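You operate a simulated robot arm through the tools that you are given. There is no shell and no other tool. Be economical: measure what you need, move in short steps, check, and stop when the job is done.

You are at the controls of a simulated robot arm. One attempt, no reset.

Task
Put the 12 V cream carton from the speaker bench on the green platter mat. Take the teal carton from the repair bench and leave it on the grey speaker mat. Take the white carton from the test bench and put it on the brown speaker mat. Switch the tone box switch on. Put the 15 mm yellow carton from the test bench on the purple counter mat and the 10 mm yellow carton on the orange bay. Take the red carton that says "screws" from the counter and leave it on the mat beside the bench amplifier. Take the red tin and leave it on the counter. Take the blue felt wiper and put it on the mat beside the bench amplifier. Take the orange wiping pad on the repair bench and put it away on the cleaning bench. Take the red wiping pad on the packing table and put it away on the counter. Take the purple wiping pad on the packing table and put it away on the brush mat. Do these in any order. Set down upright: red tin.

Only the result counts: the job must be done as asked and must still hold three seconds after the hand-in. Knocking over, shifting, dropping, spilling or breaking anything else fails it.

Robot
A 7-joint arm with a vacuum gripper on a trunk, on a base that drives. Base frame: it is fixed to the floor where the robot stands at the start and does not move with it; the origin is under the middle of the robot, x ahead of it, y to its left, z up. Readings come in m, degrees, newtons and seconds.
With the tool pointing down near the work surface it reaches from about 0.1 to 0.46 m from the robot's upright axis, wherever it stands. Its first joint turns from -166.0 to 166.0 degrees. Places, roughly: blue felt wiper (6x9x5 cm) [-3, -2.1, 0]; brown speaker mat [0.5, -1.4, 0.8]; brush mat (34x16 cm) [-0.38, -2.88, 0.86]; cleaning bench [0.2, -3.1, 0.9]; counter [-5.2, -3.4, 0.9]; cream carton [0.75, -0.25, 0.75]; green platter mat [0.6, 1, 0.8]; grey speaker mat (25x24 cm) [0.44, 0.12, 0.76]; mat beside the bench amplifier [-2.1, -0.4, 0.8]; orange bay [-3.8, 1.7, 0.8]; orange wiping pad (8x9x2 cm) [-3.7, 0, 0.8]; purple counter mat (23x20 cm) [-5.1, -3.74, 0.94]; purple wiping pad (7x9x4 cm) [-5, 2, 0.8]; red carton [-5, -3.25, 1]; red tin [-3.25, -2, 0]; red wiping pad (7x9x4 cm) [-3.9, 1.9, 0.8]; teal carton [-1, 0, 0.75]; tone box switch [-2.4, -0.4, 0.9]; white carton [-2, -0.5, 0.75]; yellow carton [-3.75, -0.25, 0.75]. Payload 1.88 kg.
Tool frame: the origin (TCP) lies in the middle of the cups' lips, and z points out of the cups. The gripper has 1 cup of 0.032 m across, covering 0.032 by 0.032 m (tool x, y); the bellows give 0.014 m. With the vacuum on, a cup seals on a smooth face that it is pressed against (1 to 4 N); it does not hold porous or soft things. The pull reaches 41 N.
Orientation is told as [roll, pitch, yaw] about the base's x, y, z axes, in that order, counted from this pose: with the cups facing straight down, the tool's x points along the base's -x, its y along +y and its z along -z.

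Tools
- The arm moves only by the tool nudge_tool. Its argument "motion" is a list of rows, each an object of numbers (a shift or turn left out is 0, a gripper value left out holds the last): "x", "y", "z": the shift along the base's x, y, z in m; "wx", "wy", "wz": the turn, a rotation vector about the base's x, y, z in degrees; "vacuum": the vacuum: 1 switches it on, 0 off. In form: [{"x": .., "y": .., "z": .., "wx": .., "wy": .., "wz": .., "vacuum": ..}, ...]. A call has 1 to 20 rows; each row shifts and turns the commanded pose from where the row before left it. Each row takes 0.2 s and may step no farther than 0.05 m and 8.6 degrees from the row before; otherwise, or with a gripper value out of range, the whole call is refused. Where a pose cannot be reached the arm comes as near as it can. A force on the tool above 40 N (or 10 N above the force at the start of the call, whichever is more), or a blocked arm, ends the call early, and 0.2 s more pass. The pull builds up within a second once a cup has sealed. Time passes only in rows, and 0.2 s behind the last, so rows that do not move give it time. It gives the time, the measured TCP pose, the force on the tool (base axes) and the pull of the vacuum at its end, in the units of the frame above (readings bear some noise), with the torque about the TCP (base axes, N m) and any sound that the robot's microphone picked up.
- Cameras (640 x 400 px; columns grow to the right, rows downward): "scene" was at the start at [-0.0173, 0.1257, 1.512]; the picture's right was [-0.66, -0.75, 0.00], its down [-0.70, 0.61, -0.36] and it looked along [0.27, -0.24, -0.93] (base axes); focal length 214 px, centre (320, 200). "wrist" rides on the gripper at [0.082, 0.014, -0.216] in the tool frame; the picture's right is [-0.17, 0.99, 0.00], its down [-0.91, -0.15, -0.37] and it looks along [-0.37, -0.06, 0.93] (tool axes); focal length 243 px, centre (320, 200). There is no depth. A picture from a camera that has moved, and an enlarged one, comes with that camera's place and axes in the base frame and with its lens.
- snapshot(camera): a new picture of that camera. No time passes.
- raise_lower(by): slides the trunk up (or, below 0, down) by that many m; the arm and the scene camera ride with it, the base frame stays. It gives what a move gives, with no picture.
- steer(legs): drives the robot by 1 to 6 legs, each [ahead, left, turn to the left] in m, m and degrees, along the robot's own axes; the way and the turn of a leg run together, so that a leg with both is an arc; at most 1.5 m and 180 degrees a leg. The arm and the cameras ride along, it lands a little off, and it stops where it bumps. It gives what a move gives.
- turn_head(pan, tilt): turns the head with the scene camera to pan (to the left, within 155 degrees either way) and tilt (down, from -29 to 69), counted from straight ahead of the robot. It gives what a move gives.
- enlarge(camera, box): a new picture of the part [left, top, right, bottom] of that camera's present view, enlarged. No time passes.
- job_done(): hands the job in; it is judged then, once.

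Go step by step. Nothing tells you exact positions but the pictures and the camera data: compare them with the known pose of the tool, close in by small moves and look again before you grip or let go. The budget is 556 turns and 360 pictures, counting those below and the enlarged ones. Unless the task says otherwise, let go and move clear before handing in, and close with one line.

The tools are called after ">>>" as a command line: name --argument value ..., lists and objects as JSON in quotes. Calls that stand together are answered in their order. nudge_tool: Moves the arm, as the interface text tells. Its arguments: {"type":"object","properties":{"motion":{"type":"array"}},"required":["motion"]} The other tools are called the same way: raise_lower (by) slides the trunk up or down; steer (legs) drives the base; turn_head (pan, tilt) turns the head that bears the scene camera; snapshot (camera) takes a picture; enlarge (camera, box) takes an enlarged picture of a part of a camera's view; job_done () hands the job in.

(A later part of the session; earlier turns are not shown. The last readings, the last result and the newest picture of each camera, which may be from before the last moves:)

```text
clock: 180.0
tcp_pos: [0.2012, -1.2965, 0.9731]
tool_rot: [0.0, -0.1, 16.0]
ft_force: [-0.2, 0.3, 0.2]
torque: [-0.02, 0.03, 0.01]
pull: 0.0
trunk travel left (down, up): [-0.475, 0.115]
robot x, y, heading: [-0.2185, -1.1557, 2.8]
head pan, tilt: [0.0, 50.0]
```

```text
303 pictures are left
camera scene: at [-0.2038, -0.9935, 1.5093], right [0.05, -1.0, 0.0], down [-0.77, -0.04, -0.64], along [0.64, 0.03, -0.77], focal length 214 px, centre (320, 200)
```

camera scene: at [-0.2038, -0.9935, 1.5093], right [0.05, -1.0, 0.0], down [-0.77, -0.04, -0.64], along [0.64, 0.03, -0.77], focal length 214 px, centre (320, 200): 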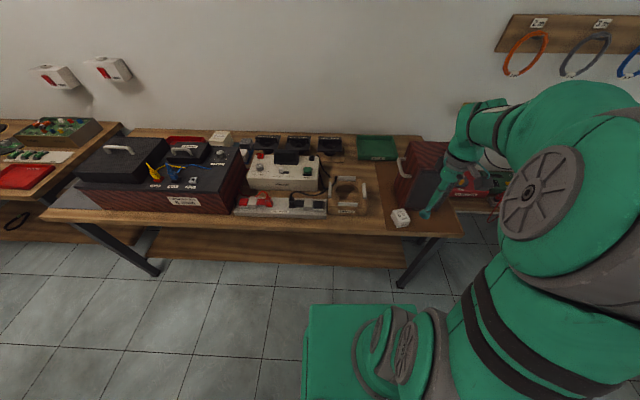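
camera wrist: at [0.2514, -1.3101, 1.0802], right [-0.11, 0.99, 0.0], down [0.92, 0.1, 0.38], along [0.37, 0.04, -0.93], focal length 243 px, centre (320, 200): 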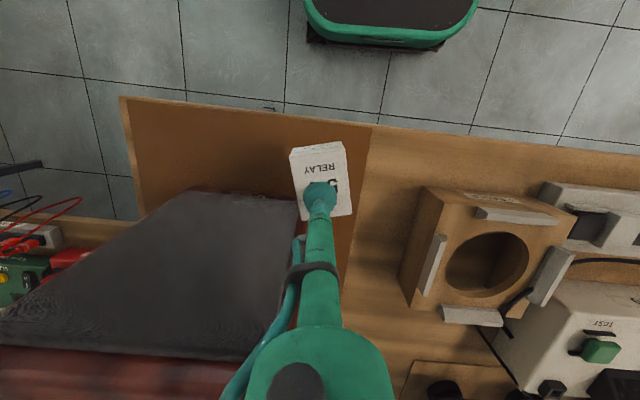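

White carton placed. Next the tone box switch.

>>> steer --legs '[[0, 0, 87.2], [0, 1.05, 0], [0, 1.05, 0]]'

>>> turn_head --pan -10 --tilt 50

>>> snapshot --camera "scene"

>>> snapshot --camera "wrist"

```text
clock: 194.1
tcp_pos: [-2.1272, -0.7415, 0.9735]
tool_rot: [0.0, -0.1, 102.8]
ft_force: [-0.1, -0.3, 0.6]
torque: [-0.02, 0.02, 0.01]
pull: 0.1
trunk travel left (down, up): [-0.475, 0.115]
robot x, y, heading: [-2.2904, -1.1491, 89.4]
head pan, tilt: [0.0, 50.0]
```

```text
clock: 194.8
tcp_pos: [-2.1267, -0.7409, 0.9728]
tool_rot: [-0.1, -0.1, 102.8]
ft_force: [0.6, 0.2, 0.3]
torque: [-0.03, -0.01, 0.01]
pull: 0.0
trunk travel left (down, up): [-0.475, 0.115]
robot x, y, heading: [-2.2904, -1.1522, 89.7]
head pan, tilt: [-10.0, 50.0]
```

```text
302 pictures are left
camera scene: at [-2.4405, -1.1337, 1.5093], right [0.98, -0.18, 0.0], down [-0.14, -0.75, -0.64], along [0.12, 0.63, -0.77], focal length 214 px, centre (320, 200)
```

scene: 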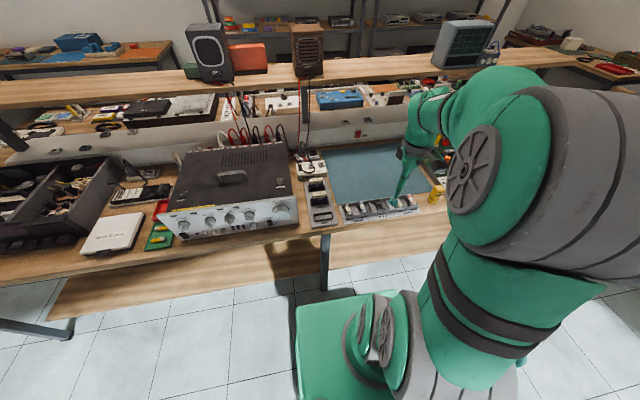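

```text
301 pictures are left
camera wrist: at [-2.1229, -0.8243, 1.1883], right [-1.0, -0.06, 0.0], down [-0.05, 0.93, 0.38], along [-0.02, 0.38, -0.93], focal length 243 px, centre (320, 200)
```

wrist: 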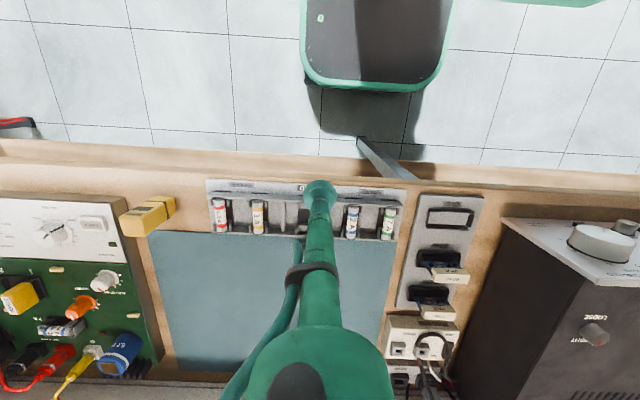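

>>> raise_lower --by 0.1

>>> nudge_tool --motion '[{"x": -0.035, "y": 0.03}, {"x": -0.035, "y": 0.03}, {"x": -0.035, "y": 0.03}, {"x": -0.035, "y": 0.03}, {"x": -0.035, "y": 0.03}]'

>>> snapshot --camera "wrist"

>>> enlarge --camera "scene" --box '[260, 110, 390, 190]'

```text
clock: 196.1
tcp_pos: [-2.1276, -0.7416, 1.0724]
tool_rot: [-0.1, -0.1, 102.7]
ft_force: [0.5, -0.1, 0.5]
torque: [-0.01, 0.0, 0.01]
pull: 0.0
trunk travel left (down, up): [-0.575, 0.015]
robot x, y, heading: [-2.2916, -1.1491, 89.4]
head pan, tilt: [-10.0, 50.0]
```

```text
clock: 197.3
tcp_pos: [-2.3019, -0.5906, 1.0732]
tool_rot: [-0.1, -0.1, 102.8]
ft_force: [0.7, 0.8, 0.6]
torque: [0.02, 0.0, -0.01]
pull: 0.1
trunk travel left (down, up): [-0.575, 0.015]
robot x, y, heading: [-2.2882, -1.1495, 89.7]
head pan, tilt: [-10.0, 50.0]
```

```text
300 pictures are left
camera wrist: at [-2.2966, -0.6729, 1.2892], right [-1.0, -0.06, 0.0], down [-0.05, 0.93, 0.38], along [-0.02, 0.38, -0.93], focal length 243 px, centre (320, 200)
```

wrist: 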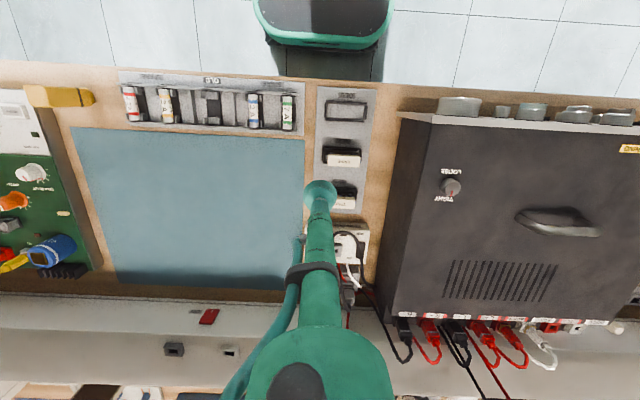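

```text
4.92 times, centred on (325, 150) of scene
camera zoom: at [-2.4406, -1.1333, 1.6093], right [0.98, -0.18, 0.0], down [-0.14, -0.75, -0.64], along [0.12, 0.63, -0.77], focal length 1056 px, centre (295, 446)
```

zoom: 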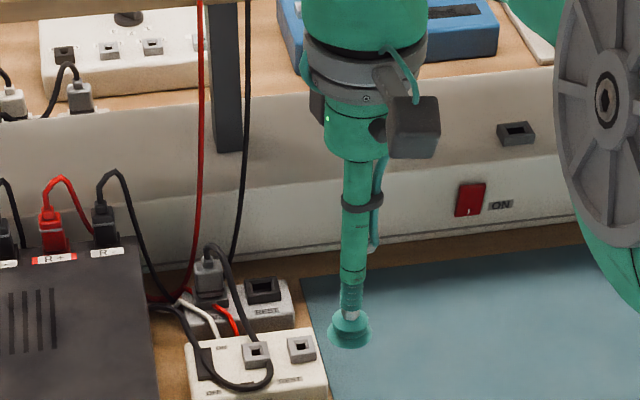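

>>> enlarge --camera "wrist" --box '[400, 140, 520, 215]'

>>> turn_head --pan -10 --tilt 55

>>> enlarge --camera "scene" --box '[270, 120, 370, 190]'

>>> enlarge --camera "scene" --box '[140, 110, 330, 230]'

```text
5.33 times, centred on (460, 178) of wrist
camera zoom: at [-2.2966, -0.6729, 1.2892], right [-1.0, -0.06, 0.0], down [-0.05, 0.93, 0.38], along [-0.02, 0.38, -0.93], focal length 1294 px, centre (-427, 320)
```

zoom: 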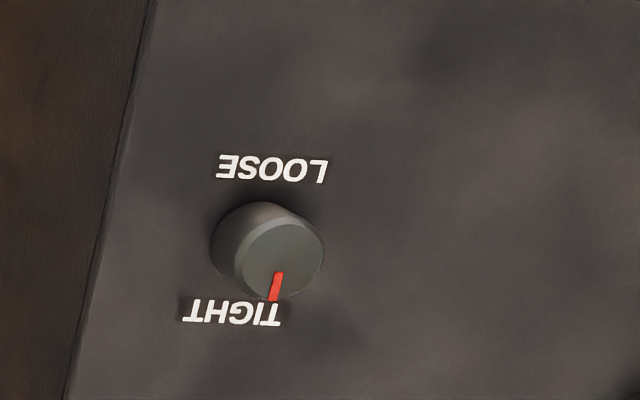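

```text
clock: 198.0
tcp_pos: [-2.3004, -0.5918, 1.0732]
tool_rot: [-0.2, -0.2, 102.7]
ft_force: [0.7, 0.4, 0.5]
torque: [-0.05, -0.03, -0.01]
pull: 0.1
trunk travel left (down, up): [-0.575, 0.015]
robot x, y, heading: [-2.2868, -1.1534, 89.6]
head pan, tilt: [-10.0, 55.0]
```

```text
5.71 times, centred on (320, 155) of scene
camera zoom: at [-2.4414, -1.1385, 1.6028], right [0.98, -0.18, 0.0], down [-0.15, -0.81, -0.57], along [0.1, 0.56, -0.82], focal length 1226 px, centre (320, 457)
```

zoom: 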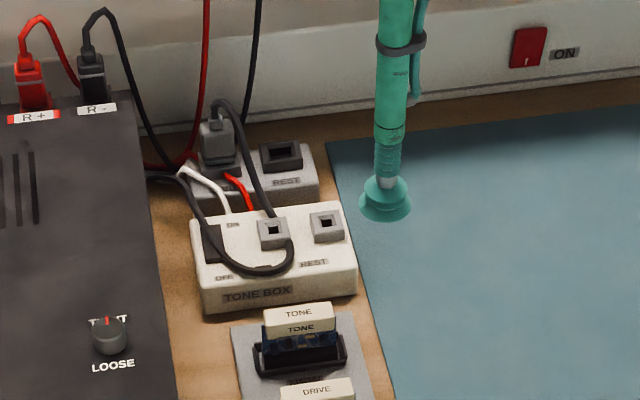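

```text
3.33 times, centred on (235, 170) of scene
camera zoom: at [-2.4414, -1.1385, 1.6028], right [0.98, -0.18, 0.0], down [-0.15, -0.81, -0.57], along [0.1, 0.56, -0.82], focal length 715 px, centre (603, 300)
```

zoom: 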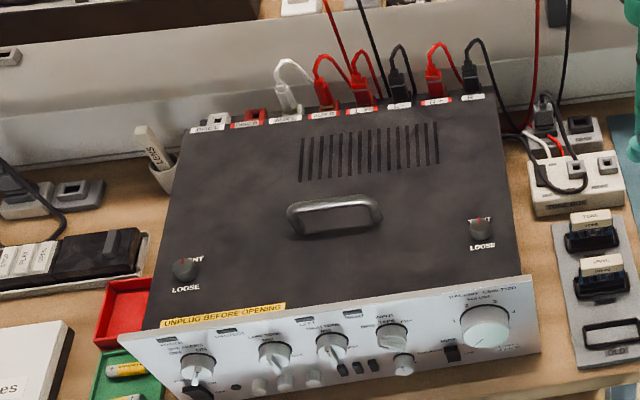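

The tone box's rocker is at about (-2.40, -0.37) with ON on the far side. Move closer for an overhead look.

>>> nudge_tool --motion '[{"x": -0.015, "z": -0.03, "y": 0.03}, {"x": -0.015, "z": -0.03, "y": 0.03}, {"y": 0.04}, {"y": 0.03}]'

>>> snapshot --camera "wrist"

>>> enlarge --camera "wrist" --box '[310, 140, 470, 260]'

```text
clock: 199.0
tcp_pos: [-2.3337, -0.4597, 1.0134]
tool_rot: [-0.2, -0.1, 102.8]
ft_force: [0.0, 0.1, -0.3]
torque: [0.02, 0.01, 0.02]
pull: 0.1
trunk travel left (down, up): [-0.575, 0.015]
robot x, y, heading: [-2.2929, -1.1475, 89.6]
head pan, tilt: [-10.0, 55.0]
```

```text
295 pictures are left
camera wrist: at [-2.3288, -0.5427, 1.2291], right [-1.0, -0.06, 0.0], down [-0.05, 0.93, 0.38], along [-0.02, 0.38, -0.93], focal length 243 px, centre (320, 200)
```

wrist: 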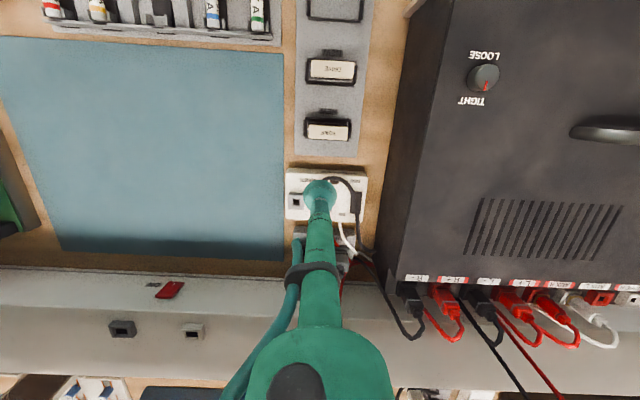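

```text
3.33 times, centred on (390, 200) of wrist
camera zoom: at [-2.3288, -0.5427, 1.2291], right [-1.0, -0.06, 0.0], down [-0.05, 0.93, 0.38], along [-0.02, 0.38, -0.93], focal length 809 px, centre (87, 200)
```

zoom: 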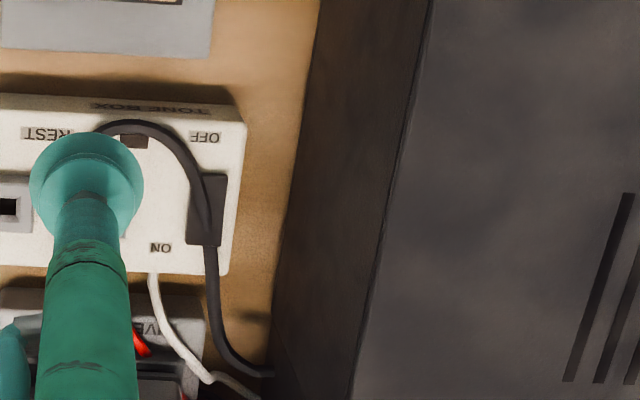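

Rocker centre about (-2.402, -0.378), ON half toward +y. That is a bit far; drive 0.08 m closer first.

>>> nudge_tool --motion '[{"y": -0.04}, {"y": -0.04}]'

>>> steer --legs '[[0.09, 0, 0]]'

>>> nudge_tool --motion '[{"x": -0.035, "z": -0.02}]'

>>> snapshot --camera "wrist"

```text
clock: 199.6
tcp_pos: [-2.3341, -0.5422, 1.013]
tool_rot: [0.0, -0.1, 102.9]
ft_force: [-0.1, 0.8, 0.4]
torque: [0.0, 0.04, 0.02]
pull: 0.0
trunk travel left (down, up): [-0.575, 0.015]
robot x, y, heading: [-2.2902, -1.1492, 89.6]
head pan, tilt: [-10.0, 55.0]
```

```text
clock: 200.7
tcp_pos: [-2.3339, -0.4503, 1.0116]
tool_rot: [-0.1, 0.0, 102.9]
ft_force: [-0.1, 0.0, 0.9]
torque: [-0.03, 0.0, 0.01]
pull: 0.0
trunk travel left (down, up): [-0.575, 0.015]
robot x, y, heading: [-2.2921, -1.0619, 89.7]
head pan, tilt: [-10.0, 55.0]
```

```text
clock: 201.1
tcp_pos: [-2.3683, -0.4521, 0.9915]
tool_rot: [0.0, -0.1, 102.8]
ft_force: [-0.2, 0.3, 0.1]
torque: [0.02, 0.04, -0.02]
pull: 0.0
trunk travel left (down, up): [-0.575, 0.015]
robot x, y, heading: [-2.2926, -1.0585, 89.3]
head pan, tilt: [-10.0, 55.0]
```

```text
293 pictures are left
camera wrist: at [-2.3637, -0.5348, 1.2081], right [-1.0, -0.06, 0.0], down [-0.05, 0.93, 0.38], along [-0.02, 0.37, -0.93], focal length 243 px, centre (320, 200)
```

wrist: 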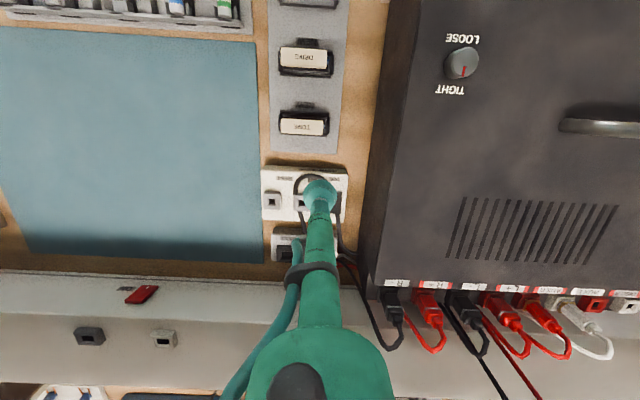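

>>> enlarge --camera "wrist" --box '[250, 150, 390, 255]'

>>> turn_head --pan -5 --tilt 60

>>> snapshot --camera "scene"

```text
3.81 times, centred on (320, 202) of wrist
camera zoom: at [-2.3637, -0.5348, 1.2081], right [-1.0, -0.06, 0.0], down [-0.05, 0.93, 0.38], along [-0.02, 0.37, -0.93], focal length 924 px, centre (320, 190)
```

zoom: 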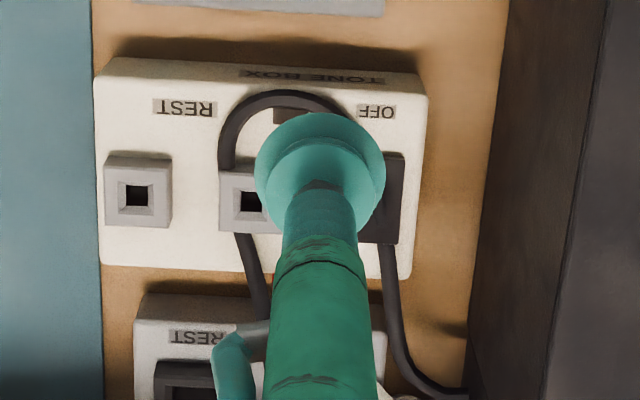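

```text
clock: 201.7
tcp_pos: [-2.3679, -0.4527, 0.9935]
tool_rot: [0.0, 0.0, 102.8]
ft_force: [0.1, 1.1, -1.1]
torque: [-0.03, -0.01, 0.02]
pull: 0.1
trunk travel left (down, up): [-0.575, 0.015]
robot x, y, heading: [-2.2913, -1.059, 89.8]
head pan, tilt: [-5.0, 60.0]
```

```text
291 pictures are left
camera scene: at [-2.4474, -1.0532, 1.5968], right [1.0, -0.1, 0.0], down [-0.08, -0.86, -0.5], along [0.05, 0.5, -0.87], focal length 214 px, centre (320, 200)
```

scene: 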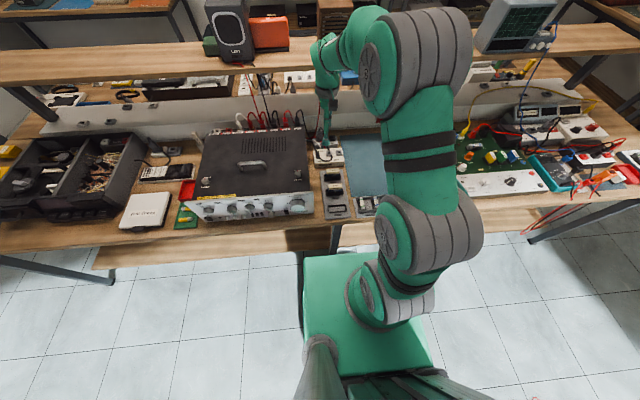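

Rocker centre estimated at (-2.397, -0.391, 0.853), ON end at y≈-0.371. Place the cup over the ON end and press.

>>> nudge_tool --motion '[{"x": -0.03, "y": 0.03}, {"y": 0.03}, {"y": 0.0265}, {"z": -0.04}, {"z": -0.04}, {"z": -0.02}]'

>>> snapshot --camera "wrist"

>>> enlarge --camera "scene" --box '[280, 110, 380, 190]'

```text
clock: 203.1
tcp_pos: [-2.3981, -0.3633, 0.8926]
tool_rot: [-0.1, -0.2, 102.8]
ft_force: [0.2, -0.1, 0.0]
torque: [-0.01, 0.02, 0.01]
pull: 0.1
trunk travel left (down, up): [-0.575, 0.015]
robot x, y, heading: [-2.292, -1.0588, 89.5]
head pan, tilt: [-5.0, 60.0]
```

```text
290 pictures are left
camera wrist: at [-2.3941, -0.4454, 1.1077], right [-1.0, -0.06, 0.0], down [-0.05, 0.93, 0.38], along [-0.02, 0.38, -0.93], focal length 243 px, centre (320, 200)
```

wrist: 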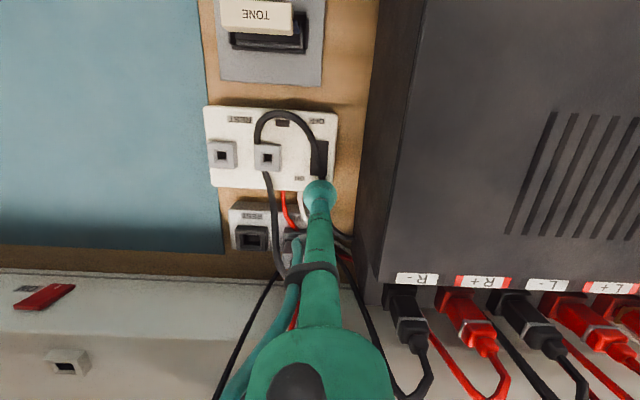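

```text
5.00 times, centred on (330, 150) of scene
camera zoom: at [-2.4475, -1.053, 1.5968], right [1.0, -0.09, 0.0], down [-0.08, -0.86, -0.5], along [0.05, 0.5, -0.87], focal length 1072 px, centre (270, 450)
```

zoom: 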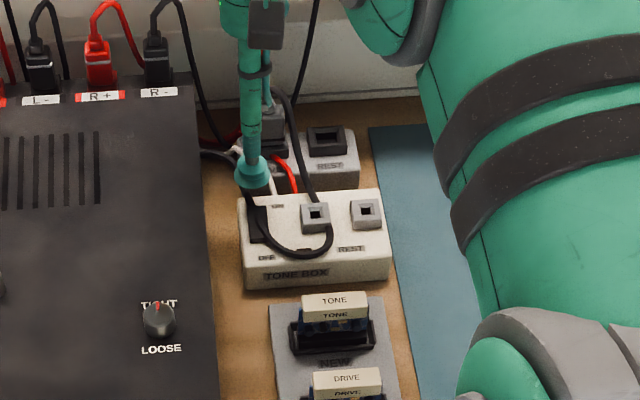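

Aligned on the ON end. Press down slowly.

>>> nudge_tool --motion '[{"z": -0.02}, {"z": -0.008}, {"z": -0.005}, {"z": -0.005}]'

>>> snapshot --camera "wrist"

```text
clock: 204.1
tcp_pos: [-2.3977, -0.3637, 0.8553]
tool_rot: [0.0, -0.2, 102.8]
ft_force: [-0.3, 1.5, 2.2]
torque: [-0.06, 0.0, 0.0]
pull: 0.1
trunk travel left (down, up): [-0.575, 0.015]
robot x, y, heading: [-2.2896, -1.0595, 89.6]
head pan, tilt: [-5.0, 60.0]
```

```text
288 pictures are left
camera wrist: at [-2.3938, -0.4464, 1.0706], right [-1.0, -0.06, 0.0], down [-0.05, 0.93, 0.38], along [-0.02, 0.38, -0.93], focal length 243 px, centre (320, 200)
```

wrist: 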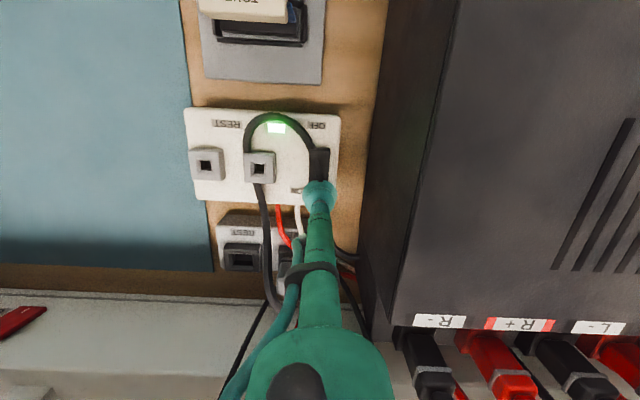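

The tone box's green lamp is lit: the switch is on. Back off straight up and verify.

>>> nudge_tool --motion '[{"z": 0.03}, {"z": 0.05}, {"z": 0.05}, {"y": -0.04}, {"y": -0.045}, {"y": -0.045}]'

>>> snapshot --camera "wrist"

>>> snapshot --camera "scene"

```text
clock: 205.5
tcp_pos: [-2.3991, -0.4966, 0.9851]
tool_rot: [0.0, 0.0, 102.8]
ft_force: [-0.1, -0.8, 0.1]
torque: [0.0, 0.01, 0.01]
pull: 0.0
trunk travel left (down, up): [-0.575, 0.015]
robot x, y, heading: [-2.2918, -1.0604, 89.5]
head pan, tilt: [-5.0, 60.0]
```

```text
287 pictures are left
camera wrist: at [-2.395, -0.5787, 1.2003], right [-1.0, -0.06, 0.0], down [-0.05, 0.92, 0.38], along [-0.02, 0.38, -0.93], focal length 243 px, centre (320, 200)
```

wrist: 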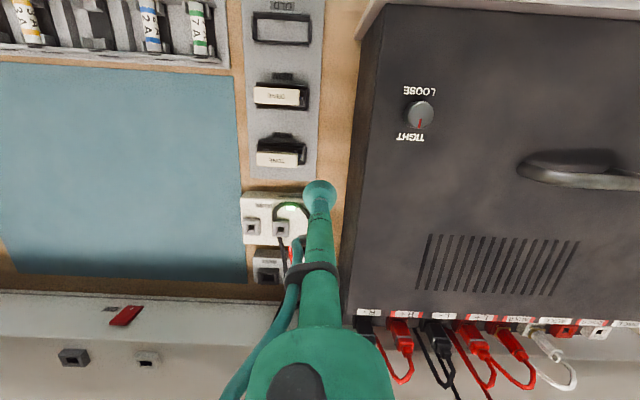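

```text
286 pictures are left
camera scene: at [-2.4475, -1.0535, 1.5967], right [1.0, -0.09, 0.0], down [-0.08, -0.86, -0.5], along [0.05, 0.5, -0.87], focal length 214 px, centre (320, 200)
```

scene: 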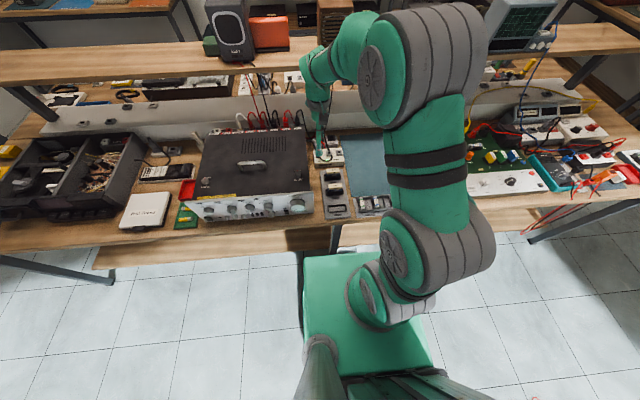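

Switch confirmed on. Next the yellow cartons further west on the test bench.

>>> nudge_tool --motion '[{"y": -0.045}, {"y": -0.045}, {"y": -0.045}, {"y": -0.045}]'

>>> steer --legs '[[-0.12, 0, 0], [0, 0.7, 0], [0, 0.6, 0]]'

>>> turn_head --pan 0 --tilt 40

>>> snapshot --camera "scene"

>>> turn_head --pan 80 --tilt 35

>>> snapshot --camera "scene"

>>> turn_head --pan 150 --tilt 40

>>> snapshot --camera "scene"

```text
clock: 206.5
tcp_pos: [-2.3988, -0.6766, 0.9877]
tool_rot: [-0.2, -0.1, 103.0]
ft_force: [0.3, 0.4, -0.5]
torque: [-0.03, 0.02, 0.04]
pull: 0.1
trunk travel left (down, up): [-0.575, 0.015]
robot x, y, heading: [-2.2895, -1.0618, 89.6]
head pan, tilt: [-5.0, 60.0]
```

```text
clock: 214.2
tcp_pos: [-3.6948, -0.7799, 0.9866]
tool_rot: [-0.1, 0.2, 102.4]
ft_force: [0.0, -0.1, -0.6]
torque: [0.0, 0.01, -0.02]
pull: 0.1
trunk travel left (down, up): [-0.575, 0.015]
robot x, y, heading: [-3.5904, -1.1604, 88.9]
head pan, tilt: [-5.0, 60.0]
```

```text
clock: 215.0
tcp_pos: [-3.695, -0.7794, 0.9876]
tool_rot: [-0.1, 0.0, 102.4]
ft_force: [0.2, -0.6, 0.7]
torque: [-0.01, 0.02, 0.0]
pull: 0.1
trunk travel left (down, up): [-0.575, 0.015]
robot x, y, heading: [-3.5904, -1.1598, 88.9]
head pan, tilt: [0.0, 40.0]
```

```text
285 pictures are left
camera scene: at [-3.7518, -1.1368, 1.6234], right [1.0, -0.02, 0.0], down [-0.01, -0.64, -0.77], along [0.01, 0.77, -0.64], focal length 214 px, centre (320, 200)
```

scene: 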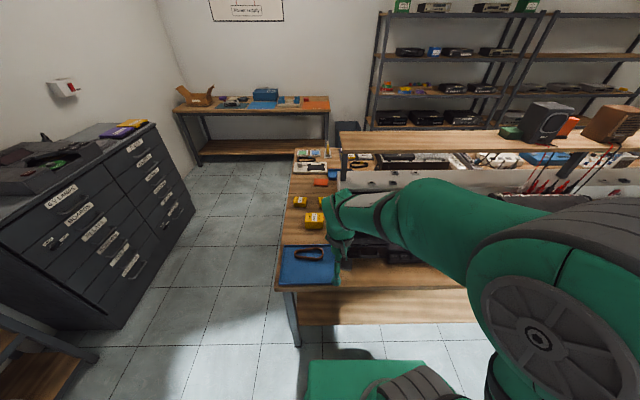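

```text
clock: 216.5
tcp_pos: [-3.6944, -0.7789, 0.9863]
tool_rot: [-0.1, 0.0, 102.4]
ft_force: [0.0, 0.7, -0.8]
torque: [0.04, -0.02, 0.03]
pull: 0.1
trunk travel left (down, up): [-0.575, 0.015]
robot x, y, heading: [-3.5918, -1.1608, 89.1]
head pan, tilt: [80.0, 35.0]
```

```text
284 pictures are left
camera scene: at [-3.8396, -1.2051, 1.631], right [0.19, 0.98, 0.0], down [0.56, -0.11, -0.82], along [-0.8, 0.16, -0.57], focal length 214 px, centre (320, 200)
```

scene: 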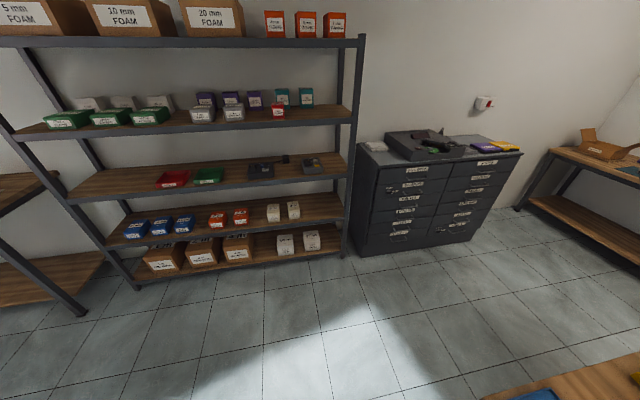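

```text
clock: 217.9
tcp_pos: [-3.695, -0.7794, 0.9867]
tool_rot: [-0.1, -0.1, 102.4]
ft_force: [0.5, -0.4, -0.4]
torque: [-0.02, -0.02, 0.01]
pull: 0.1
trunk travel left (down, up): [-0.575, 0.015]
robot x, y, heading: [-3.5909, -1.1622, 89.3]
head pan, tilt: [150.0, 40.0]
```

```text
283 pictures are left
camera scene: at [-3.7968, -1.2947, 1.6235], right [-0.86, 0.51, 0.0], down [0.33, 0.55, -0.77], along [-0.39, -0.66, -0.64], focal length 214 px, centre (320, 200)
```

scene: 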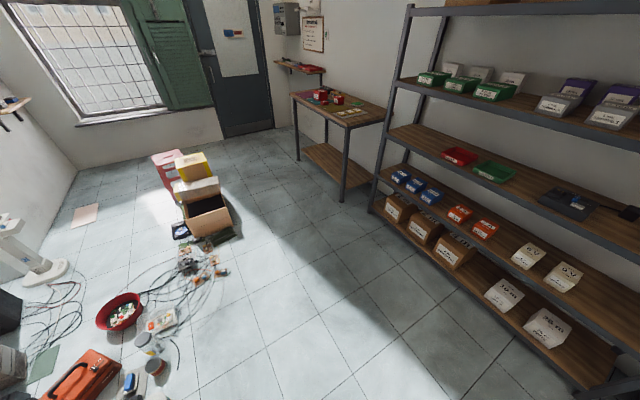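

>>> turn_head --pan 0 --tilt 45

>>> enlarge --camera "scene" --box '[260, 110, 400, 270]'

>>> snapshot --camera "wrist"

```text
clock: 220.3
tcp_pos: [-3.6962, -0.779, 0.9875]
tool_rot: [-0.1, 0.0, 102.4]
ft_force: [0.6, -0.2, 0.2]
torque: [0.03, 0.01, -0.02]
pull: 0.1
trunk travel left (down, up): [-0.575, 0.015]
robot x, y, heading: [-3.5894, -1.1666, 88.9]
head pan, tilt: [0.0, 45.0]
```

```text
2.50 times, centred on (330, 190) of scene
camera zoom: at [-3.7519, -1.1405, 1.6162], right [1.0, -0.01, 0.0], down [-0.01, -0.71, -0.71], along [0.01, 0.71, -0.71], focal length 536 px, centre (295, 225)
```

zoom: 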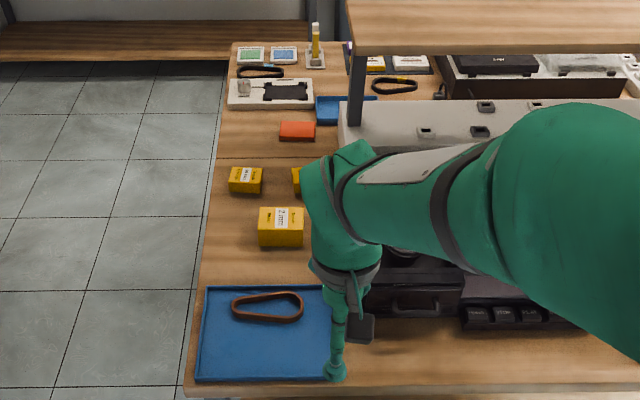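

```text
281 pictures are left
camera wrist: at [-3.6916, -0.8616, 1.2025], right [-1.0, -0.05, 0.0], down [-0.05, 0.93, 0.38], along [-0.02, 0.38, -0.93], focal length 243 px, centre (320, 200)
```

wrist: 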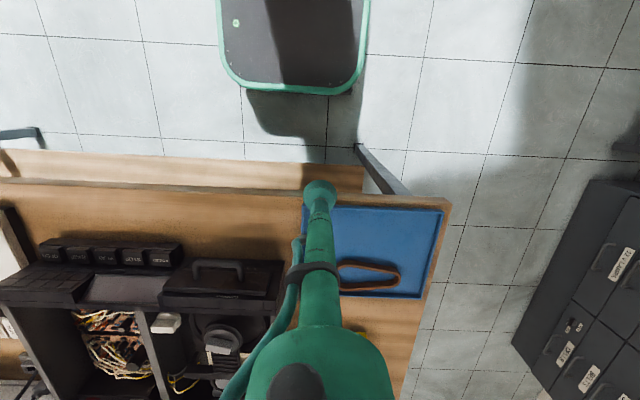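

Three yellow cartons are there. Drive a little closer and read their labels with the wrist camera.

>>> steer --legs '[[0.1, 0.2, 1]]'

>>> nudge_tool --motion '[{"y": 0.04, "x": 0.02}, {"y": 0.045, "x": 0.02}, {"y": 0.04}]'

>>> snapshot --camera "wrist"

>>> enlarge --camera "scene" --box '[280, 100, 480, 240]'

```text
clock: 222.0
tcp_pos: [-3.9014, -0.6797, 0.9871]
tool_rot: [-0.1, 0.0, 103.6]
ft_force: [-0.4, -0.3, -1.1]
torque: [-0.05, -0.02, -0.01]
pull: 0.2
trunk travel left (down, up): [-0.575, 0.015]
robot x, y, heading: [-3.7875, -1.0625, 90.0]
head pan, tilt: [0.0, 45.0]
```

```text
clock: 222.8
tcp_pos: [-3.8601, -0.5517, 0.984]
tool_rot: [-0.1, 0.1, 103.5]
ft_force: [0.1, -0.1, 0.1]
torque: [-0.01, 0.02, 0.0]
pull: 0.0
trunk travel left (down, up): [-0.575, 0.015]
robot x, y, heading: [-3.7851, -1.0597, 90.5]
head pan, tilt: [0.0, 45.0]
```

```text
280 pictures are left
camera wrist: at [-3.8536, -0.6352, 1.2], right [-1.0, -0.07, 0.0], down [-0.06, 0.92, 0.38], along [-0.03, 0.37, -0.93], focal length 243 px, centre (320, 200)
```

wrist: 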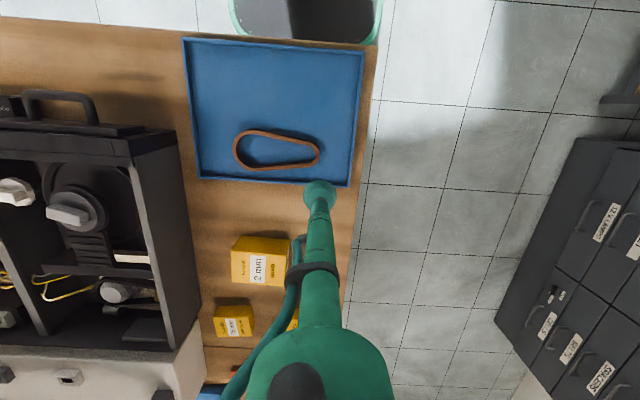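

```text
2.86 times, centred on (380, 170) of scene
camera zoom: at [-3.9496, -1.0414, 1.6162], right [1.0, 0.0, 0.0], down [0.0, -0.71, -0.71], along [0.0, 0.71, -0.71], focal length 613 px, centre (149, 286)
```

zoom: 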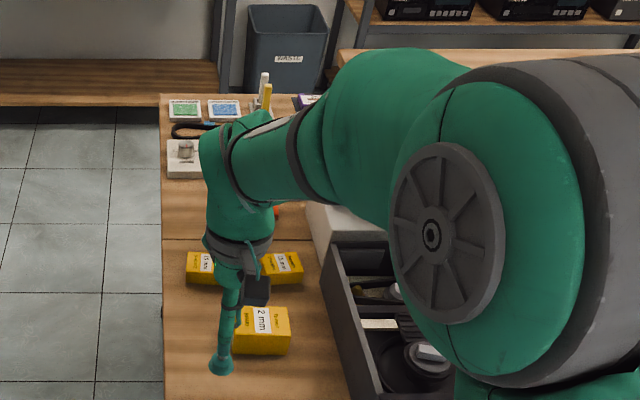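

>>> enlarge --camera "scene" --box '[335, 175, 400, 230]'

>>> enlarge --camera "wrist" --box '[205, 230, 310, 350]'

```text
7.27 times, centred on (368, 202) of scene
camera zoom: at [-3.9496, -1.0414, 1.6162], right [1.0, 0.0, 0.0], down [0.0, -0.71, -0.71], along [0.0, 0.71, -0.71], focal length 1560 px, centre (-26, 182)
```

zoom: 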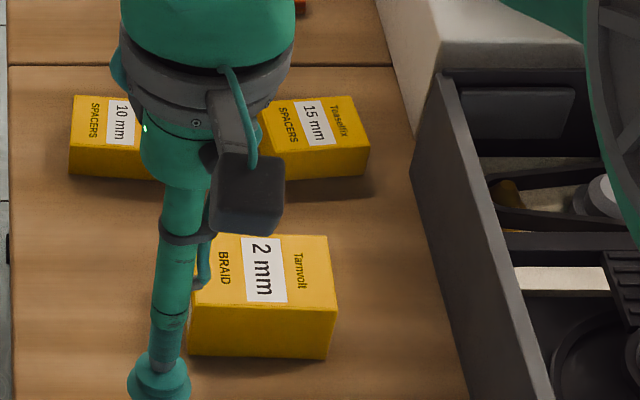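

```text
3.33 times, centred on (258, 290) of wrist
camera zoom: at [-3.8536, -0.6352, 1.2], right [-1.0, -0.07, 0.0], down [-0.06, 0.92, 0.38], along [-0.03, 0.37, -0.93], focal length 809 px, centre (528, -100)
```

zoom: 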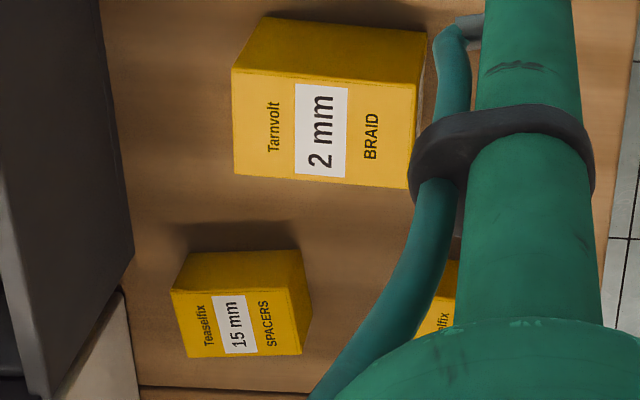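

15 mm is the right one at about (-3.70, -0.19), 10 mm the left one at (-3.85, -0.19). They're best reached from the bench's west end; drive there.

>>> nudge_tool --motion '[{"y": -0.04, "x": 0.02}, {"y": -0.04, "x": 0.02}, {"y": -0.04, "x": 0.02}]'

>>> steer --legs '[[-0.15, 0, 0], [0, 0, -90], [-0.57, 0, 0], [0, 1.0, 0]]'

>>> turn_head --pan 0 --tilt 55

>>> snapshot --camera "scene"

>>> snapshot --camera "wrist"

```text
clock: 223.6
tcp_pos: [-3.7985, -0.674, 0.987]
tool_rot: [-0.1, 0.0, 103.6]
ft_force: [0.2, -0.1, -0.3]
torque: [0.0, -0.01, -0.02]
pull: 0.1
trunk travel left (down, up): [-0.575, 0.015]
robot x, y, heading: [-3.7857, -1.0618, 90.3]
head pan, tilt: [0.0, 45.0]
```

```text
clock: 236.5
tcp_pos: [-3.9494, -0.1951, 0.9859]
tool_rot: [-0.1, 0.0, 11.6]
ft_force: [0.9, -0.3, 0.5]
torque: [0.01, 0.02, 0.01]
pull: 0.0
trunk travel left (down, up): [-0.575, 0.015]
robot x, y, heading: [-4.3357, -0.1939, -1.8]
head pan, tilt: [0.0, 45.0]
```

```text
clock: 237.2
tcp_pos: [-3.9503, -0.1945, 0.986]
tool_rot: [-0.1, -0.1, 11.5]
ft_force: [-0.6, 0.0, 0.2]
torque: [-0.01, -0.03, 0.01]
pull: 0.1
trunk travel left (down, up): [-0.575, 0.015]
robot x, y, heading: [-4.3375, -0.1937, -1.9]
head pan, tilt: [0.0, 55.0]
```

```text
276 pictures are left
camera scene: at [-4.3191, -0.0326, 1.6028], right [-0.03, -1.0, 0.0], down [-0.82, 0.02, -0.57], along [0.57, -0.02, -0.82], focal length 214 px, centre (320, 200)
```

scene: 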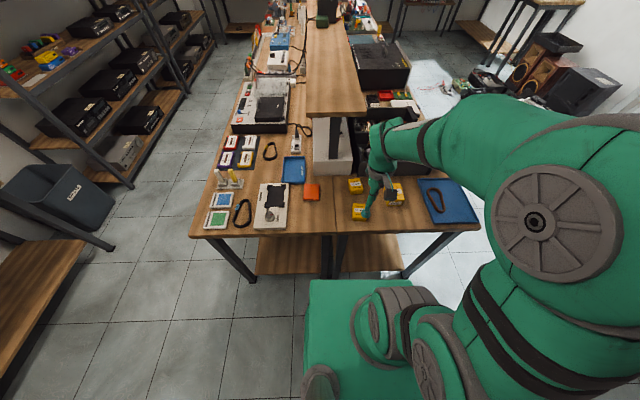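

```text
275 pictures are left
camera wrist: at [-4.0329, -0.1974, 1.2027], right [-0.04, 1.0, 0.0], down [0.93, 0.03, 0.38], along [0.38, 0.01, -0.93], focal length 243 px, centre (320, 200)
```

wrist: 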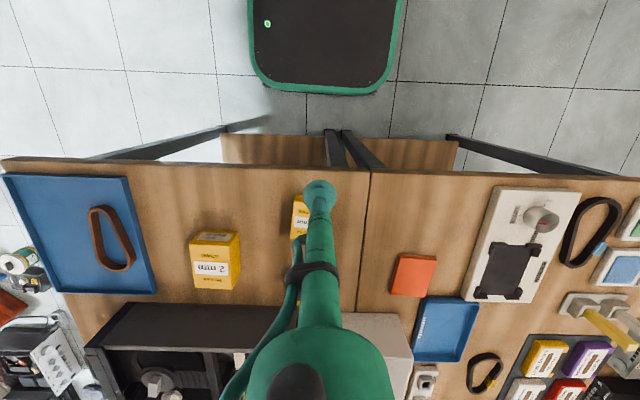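

>>> nudge_tool --motion '[{"y": 0.04, "x": 0.02, "z": -0.02}, {"y": 0.04, "x": 0.02, "z": -0.02}]'

>>> snapshot --camera "wrist"

```text
clock: 237.8
tcp_pos: [-3.9097, -0.1139, 0.9463]
tool_rot: [-0.1, -0.1, 11.5]
ft_force: [0.5, -0.5, 0.0]
torque: [0.0, -0.01, 0.01]
pull: 0.0
trunk travel left (down, up): [-0.575, 0.015]
robot x, y, heading: [-4.3406, -0.1954, -1.8]
head pan, tilt: [0.0, 55.0]
```

```text
274 pictures are left
camera wrist: at [-3.9931, -0.1162, 1.1614], right [-0.03, 1.0, 0.0], down [0.93, 0.03, 0.38], along [0.38, 0.01, -0.93], focal length 243 px, centre (320, 200)
```

wrist: 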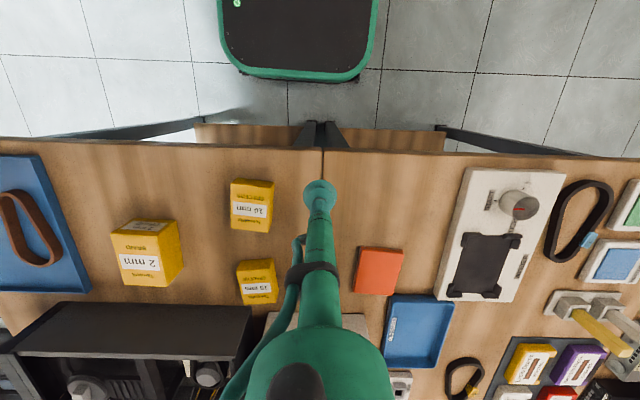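

10 mm carton at (-3.841, -0.213). Go over it and descend.

>>> nudge_tool --motion '[{"x": 0.023, "y": -0.033}, {"x": 0.023, "y": -0.033}, {"x": 0.023, "y": -0.033}, {"z": -0.04}, {"z": -0.02}, {"vacuum": 1}]'

>>> snapshot --camera "wrist"

```text
clock: 239.2
tcp_pos: [-3.8404, -0.2154, 0.8869]
tool_rot: [-0.2, -0.1, 11.6]
ft_force: [-0.1, 0.0, -1.0]
torque: [0.03, -0.05, -0.06]
pull: 0.1
trunk travel left (down, up): [-0.575, 0.015]
robot x, y, heading: [-4.3352, -0.1934, -1.7]
head pan, tilt: [0.0, 55.0]
```

```text
273 pictures are left
camera wrist: at [-3.9228, -0.2163, 1.1022], right [-0.04, 1.0, 0.0], down [0.93, 0.03, 0.38], along [0.38, 0.01, -0.93], focal length 243 px, centre (320, 200)
```

wrist: 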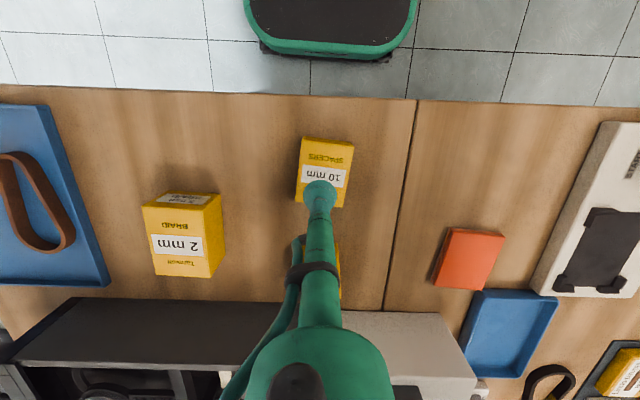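

>>> nudge_tool --motion '[{"z": -0.03, "x": -0.003, "y": 0.003}, {"z": -0.01}, {"z": -0.006}, {}, {}]'

```text
clock: 240.4
tcp_pos: [-3.8421, -0.2121, 0.8415]
tool_rot: [-0.1, -0.3, 11.6]
ft_force: [-1.0, 1.7, 24.8]
torque: [0.03, 0.04, -0.08]
pull: 40.7
trunk travel left (down, up): [-0.575, 0.015]
robot x, y, heading: [-4.3375, -0.1929, -1.7]
head pan, tilt: [0.0, 55.0]
```

Sealed. Lift, retract, and head north to the packing table.

>>> nudge_tool --motion '[{"z": 0.03}, {"z": 0.05}, {"z": 0.05}, {"x": -0.04, "z": 0.02}, {"x": -0.045}, {"x": -0.03}]'

>>> steer --legs '[[0, 1.15, 0], [0, 0, 91.7], [0, -0.4, 0]]'

>>> snapshot --camera "scene"

>>> snapshot --camera "wrist"

```text
clock: 241.8
tcp_pos: [-3.9573, -0.2113, 0.9902]
tool_rot: [-0.1, -0.1, 11.6]
ft_force: [-0.2, 0.1, -1.8]
torque: [0.01, 0.01, 0.03]
pull: 40.3
trunk travel left (down, up): [-0.575, 0.015]
robot x, y, heading: [-4.3341, -0.1916, -1.7]
head pan, tilt: [0.0, 55.0]
```

```text
clock: 253.9
tcp_pos: [-3.8993, 1.3641, 0.9914]
tool_rot: [-0.1, 0.0, 105.0]
ft_force: [-0.3, -0.7, -1.3]
torque: [0.02, -0.03, 0.03]
pull: 40.5
trunk travel left (down, up): [-0.575, 0.015]
robot x, y, heading: [-3.8917, 0.9866, 91.6]
head pan, tilt: [0.0, 55.0]
```

```text
272 pictures are left
camera scene: at [-4.0565, 0.9914, 1.6028], right [1.0, 0.03, 0.0], down [0.02, -0.82, -0.57], along [-0.02, 0.57, -0.82], focal length 214 px, centre (320, 200)
```

scene: 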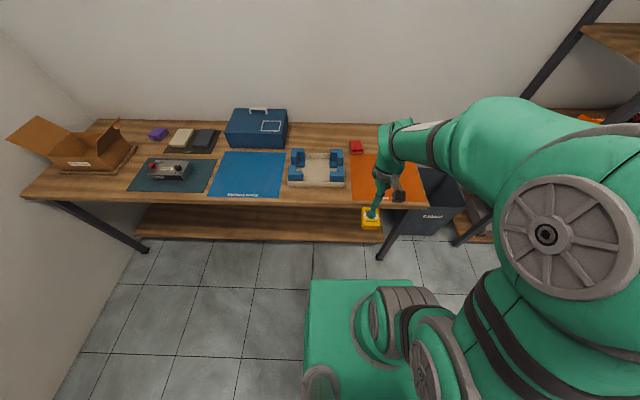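

```text
271 pictures are left
camera wrist: at [-3.8917, 1.2827, 1.2073], right [-1.0, -0.1, 0.0], down [-0.09, 0.92, 0.38], along [-0.03, 0.37, -0.93], focal length 243 px, centre (320, 200)
```

wrist: 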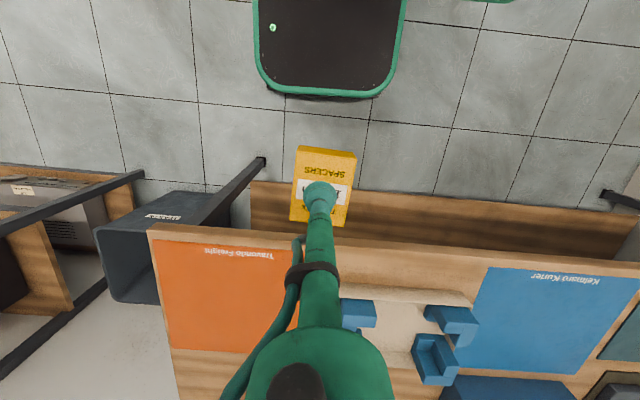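

Orange bay centre about (-3.75, 1.69). Move the 10 mm carton over it.

>>> nudge_tool --motion '[{"x": 0.02, "y": 0.037}, {"x": 0.02, "y": 0.037}, {"x": 0.02, "y": 0.037}, {"x": 0.02, "y": 0.037}, {"x": 0.02, "y": 0.037}, {"x": 0.02, "y": 0.037}, {"x": 0.02, "y": 0.037}, {"x": 0.02, "y": 0.037}, {"z": -0.05}, {"z": -0.04}, {}]'

>>> snapshot --camera "wrist"

```text
clock: 256.3
tcp_pos: [-3.74, 1.6613, 0.9003]
tool_rot: [0.0, -0.1, 104.9]
ft_force: [-0.3, 0.6, -0.8]
torque: [0.03, 0.03, 0.03]
pull: 40.8
trunk travel left (down, up): [-0.575, 0.015]
robot x, y, heading: [-3.8935, 0.9853, 91.7]
head pan, tilt: [0.0, 55.0]
```

```text
270 pictures are left
camera wrist: at [-3.7328, 1.5787, 1.1154], right [-1.0, -0.1, 0.0], down [-0.09, 0.92, 0.38], along [-0.03, 0.37, -0.93], focal length 243 px, centre (320, 200)
```

wrist: 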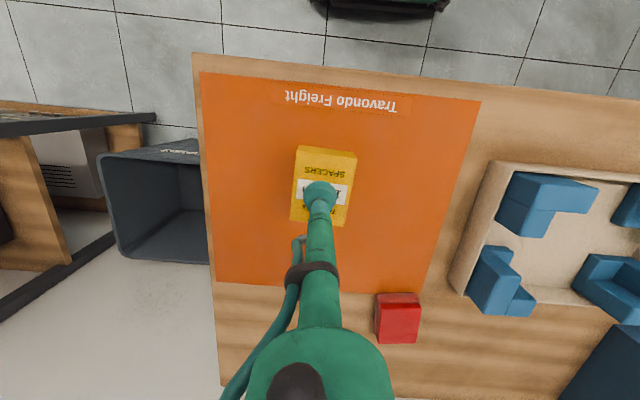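

>>> nudge_tool --motion '[{"z": -0.04}, {"z": -0.012}, {"z": -0.005}, {}]'

>>> nudge_tool --motion '[{"z": -0.005}, {"z": -0.004}, {}]'

```text
clock: 257.3
tcp_pos: [-3.7406, 1.6596, 0.8445]
tool_rot: [-0.1, -0.1, 105.0]
ft_force: [0.7, -0.2, -0.9]
torque: [0.01, 0.01, -0.04]
pull: 40.3
trunk travel left (down, up): [-0.575, 0.015]
robot x, y, heading: [-3.8911, 0.9883, 91.7]
head pan, tilt: [0.0, 55.0]
```

```text
clock: 258.1
tcp_pos: [-3.7392, 1.6605, 0.8354]
tool_rot: [-0.2, 0.0, 105.1]
ft_force: [-0.7, 0.3, -1.1]
torque: [0.03, 0.01, 0.01]
pull: 40.8
trunk travel left (down, up): [-0.575, 0.015]
robot x, y, heading: [-3.8887, 0.9883, 91.9]
head pan, tilt: [0.0, 55.0]
```

>>> nudge_tool --motion '[{"z": -0.005}, {"z": -0.004}, {}]'

>>> nudge_tool --motion '[{"z": -0.005}, {"z": -0.004}, {}]'

```text
clock: 258.9
tcp_pos: [-3.7382, 1.6603, 0.8263]
tool_rot: [-0.1, -0.1, 105.0]
ft_force: [-1.1, -0.5, 6.0]
torque: [0.02, 0.01, -0.03]
pull: 40.7
trunk travel left (down, up): [-0.575, 0.015]
robot x, y, heading: [-3.8943, 0.9842, 92.0]
head pan, tilt: [0.0, 55.0]
```

```text
clock: 259.7
tcp_pos: [-3.7394, 1.6617, 0.822]
tool_rot: [-0.2, -0.4, 105.0]
ft_force: [-1.6, -1.8, 30.0]
torque: [-0.12, 0.08, -0.07]
pull: 41.1
trunk travel left (down, up): [-0.575, 0.015]
robot x, y, heading: [-3.8949, 0.9863, 91.8]
head pan, tilt: [0.0, 55.0]
```

Down. Release, lift; then the red wiping pad just behind at about (-3.895, 1.90).

>>> nudge_tool --motion '[{"vacuum": 0}, {}, {}, {}, {"z": 0.01}, {"z": 0.05}, {"z": 0.05}, {"x": -0.04}, {"x": -0.045}, {"x": -0.03}]'

>>> steer --legs '[[0.17, 0, -1.7]]'

>>> snapshot --camera "wrist"

>>> snapshot --camera "scene"

```text
clock: 261.9
tcp_pos: [-3.8542, 1.6605, 0.9292]
tool_rot: [-0.1, 0.0, 105.0]
ft_force: [0.0, -0.5, 0.1]
torque: [-0.02, 0.02, 0.0]
pull: 0.1
trunk travel left (down, up): [-0.575, 0.015]
robot x, y, heading: [-3.8914, 0.9847, 92.0]
head pan, tilt: [0.0, 55.0]
```

```text
clock: 263.3
tcp_pos: [-3.834, 1.8302, 0.9296]
tool_rot: [-0.1, 0.0, 103.2]
ft_force: [-1.2, 0.5, -0.1]
torque: [-0.01, -0.03, 0.02]
pull: 0.1
trunk travel left (down, up): [-0.575, 0.015]
robot x, y, heading: [-3.8966, 1.156, 89.7]
head pan, tilt: [0.0, 55.0]
```

```text
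269 pictures are left
camera wrist: at [-3.8298, 1.7477, 1.144], right [-1.0, -0.06, 0.0], down [-0.06, 0.93, 0.38], along [-0.02, 0.37, -0.93], focal length 243 px, centre (320, 200)
```

wrist: 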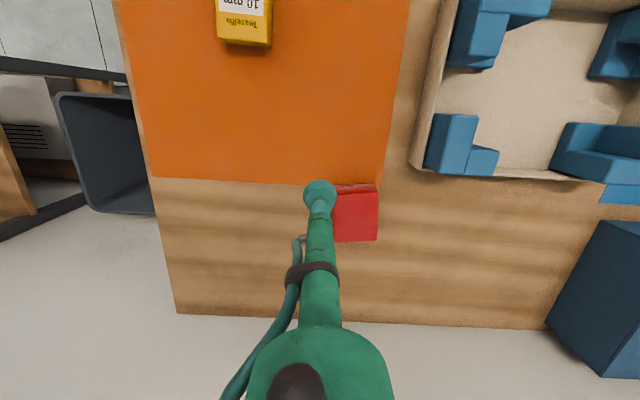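

```text
268 pictures are left
camera scene: at [-4.0587, 1.1683, 1.6028], right [1.0, 0.0, 0.0], down [0.0, -0.82, -0.57], along [0.0, 0.57, -0.82], focal length 214 px, centre (320, 200)
```

scene: 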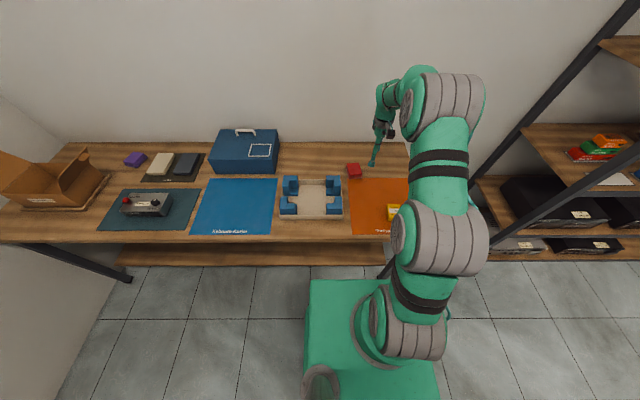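

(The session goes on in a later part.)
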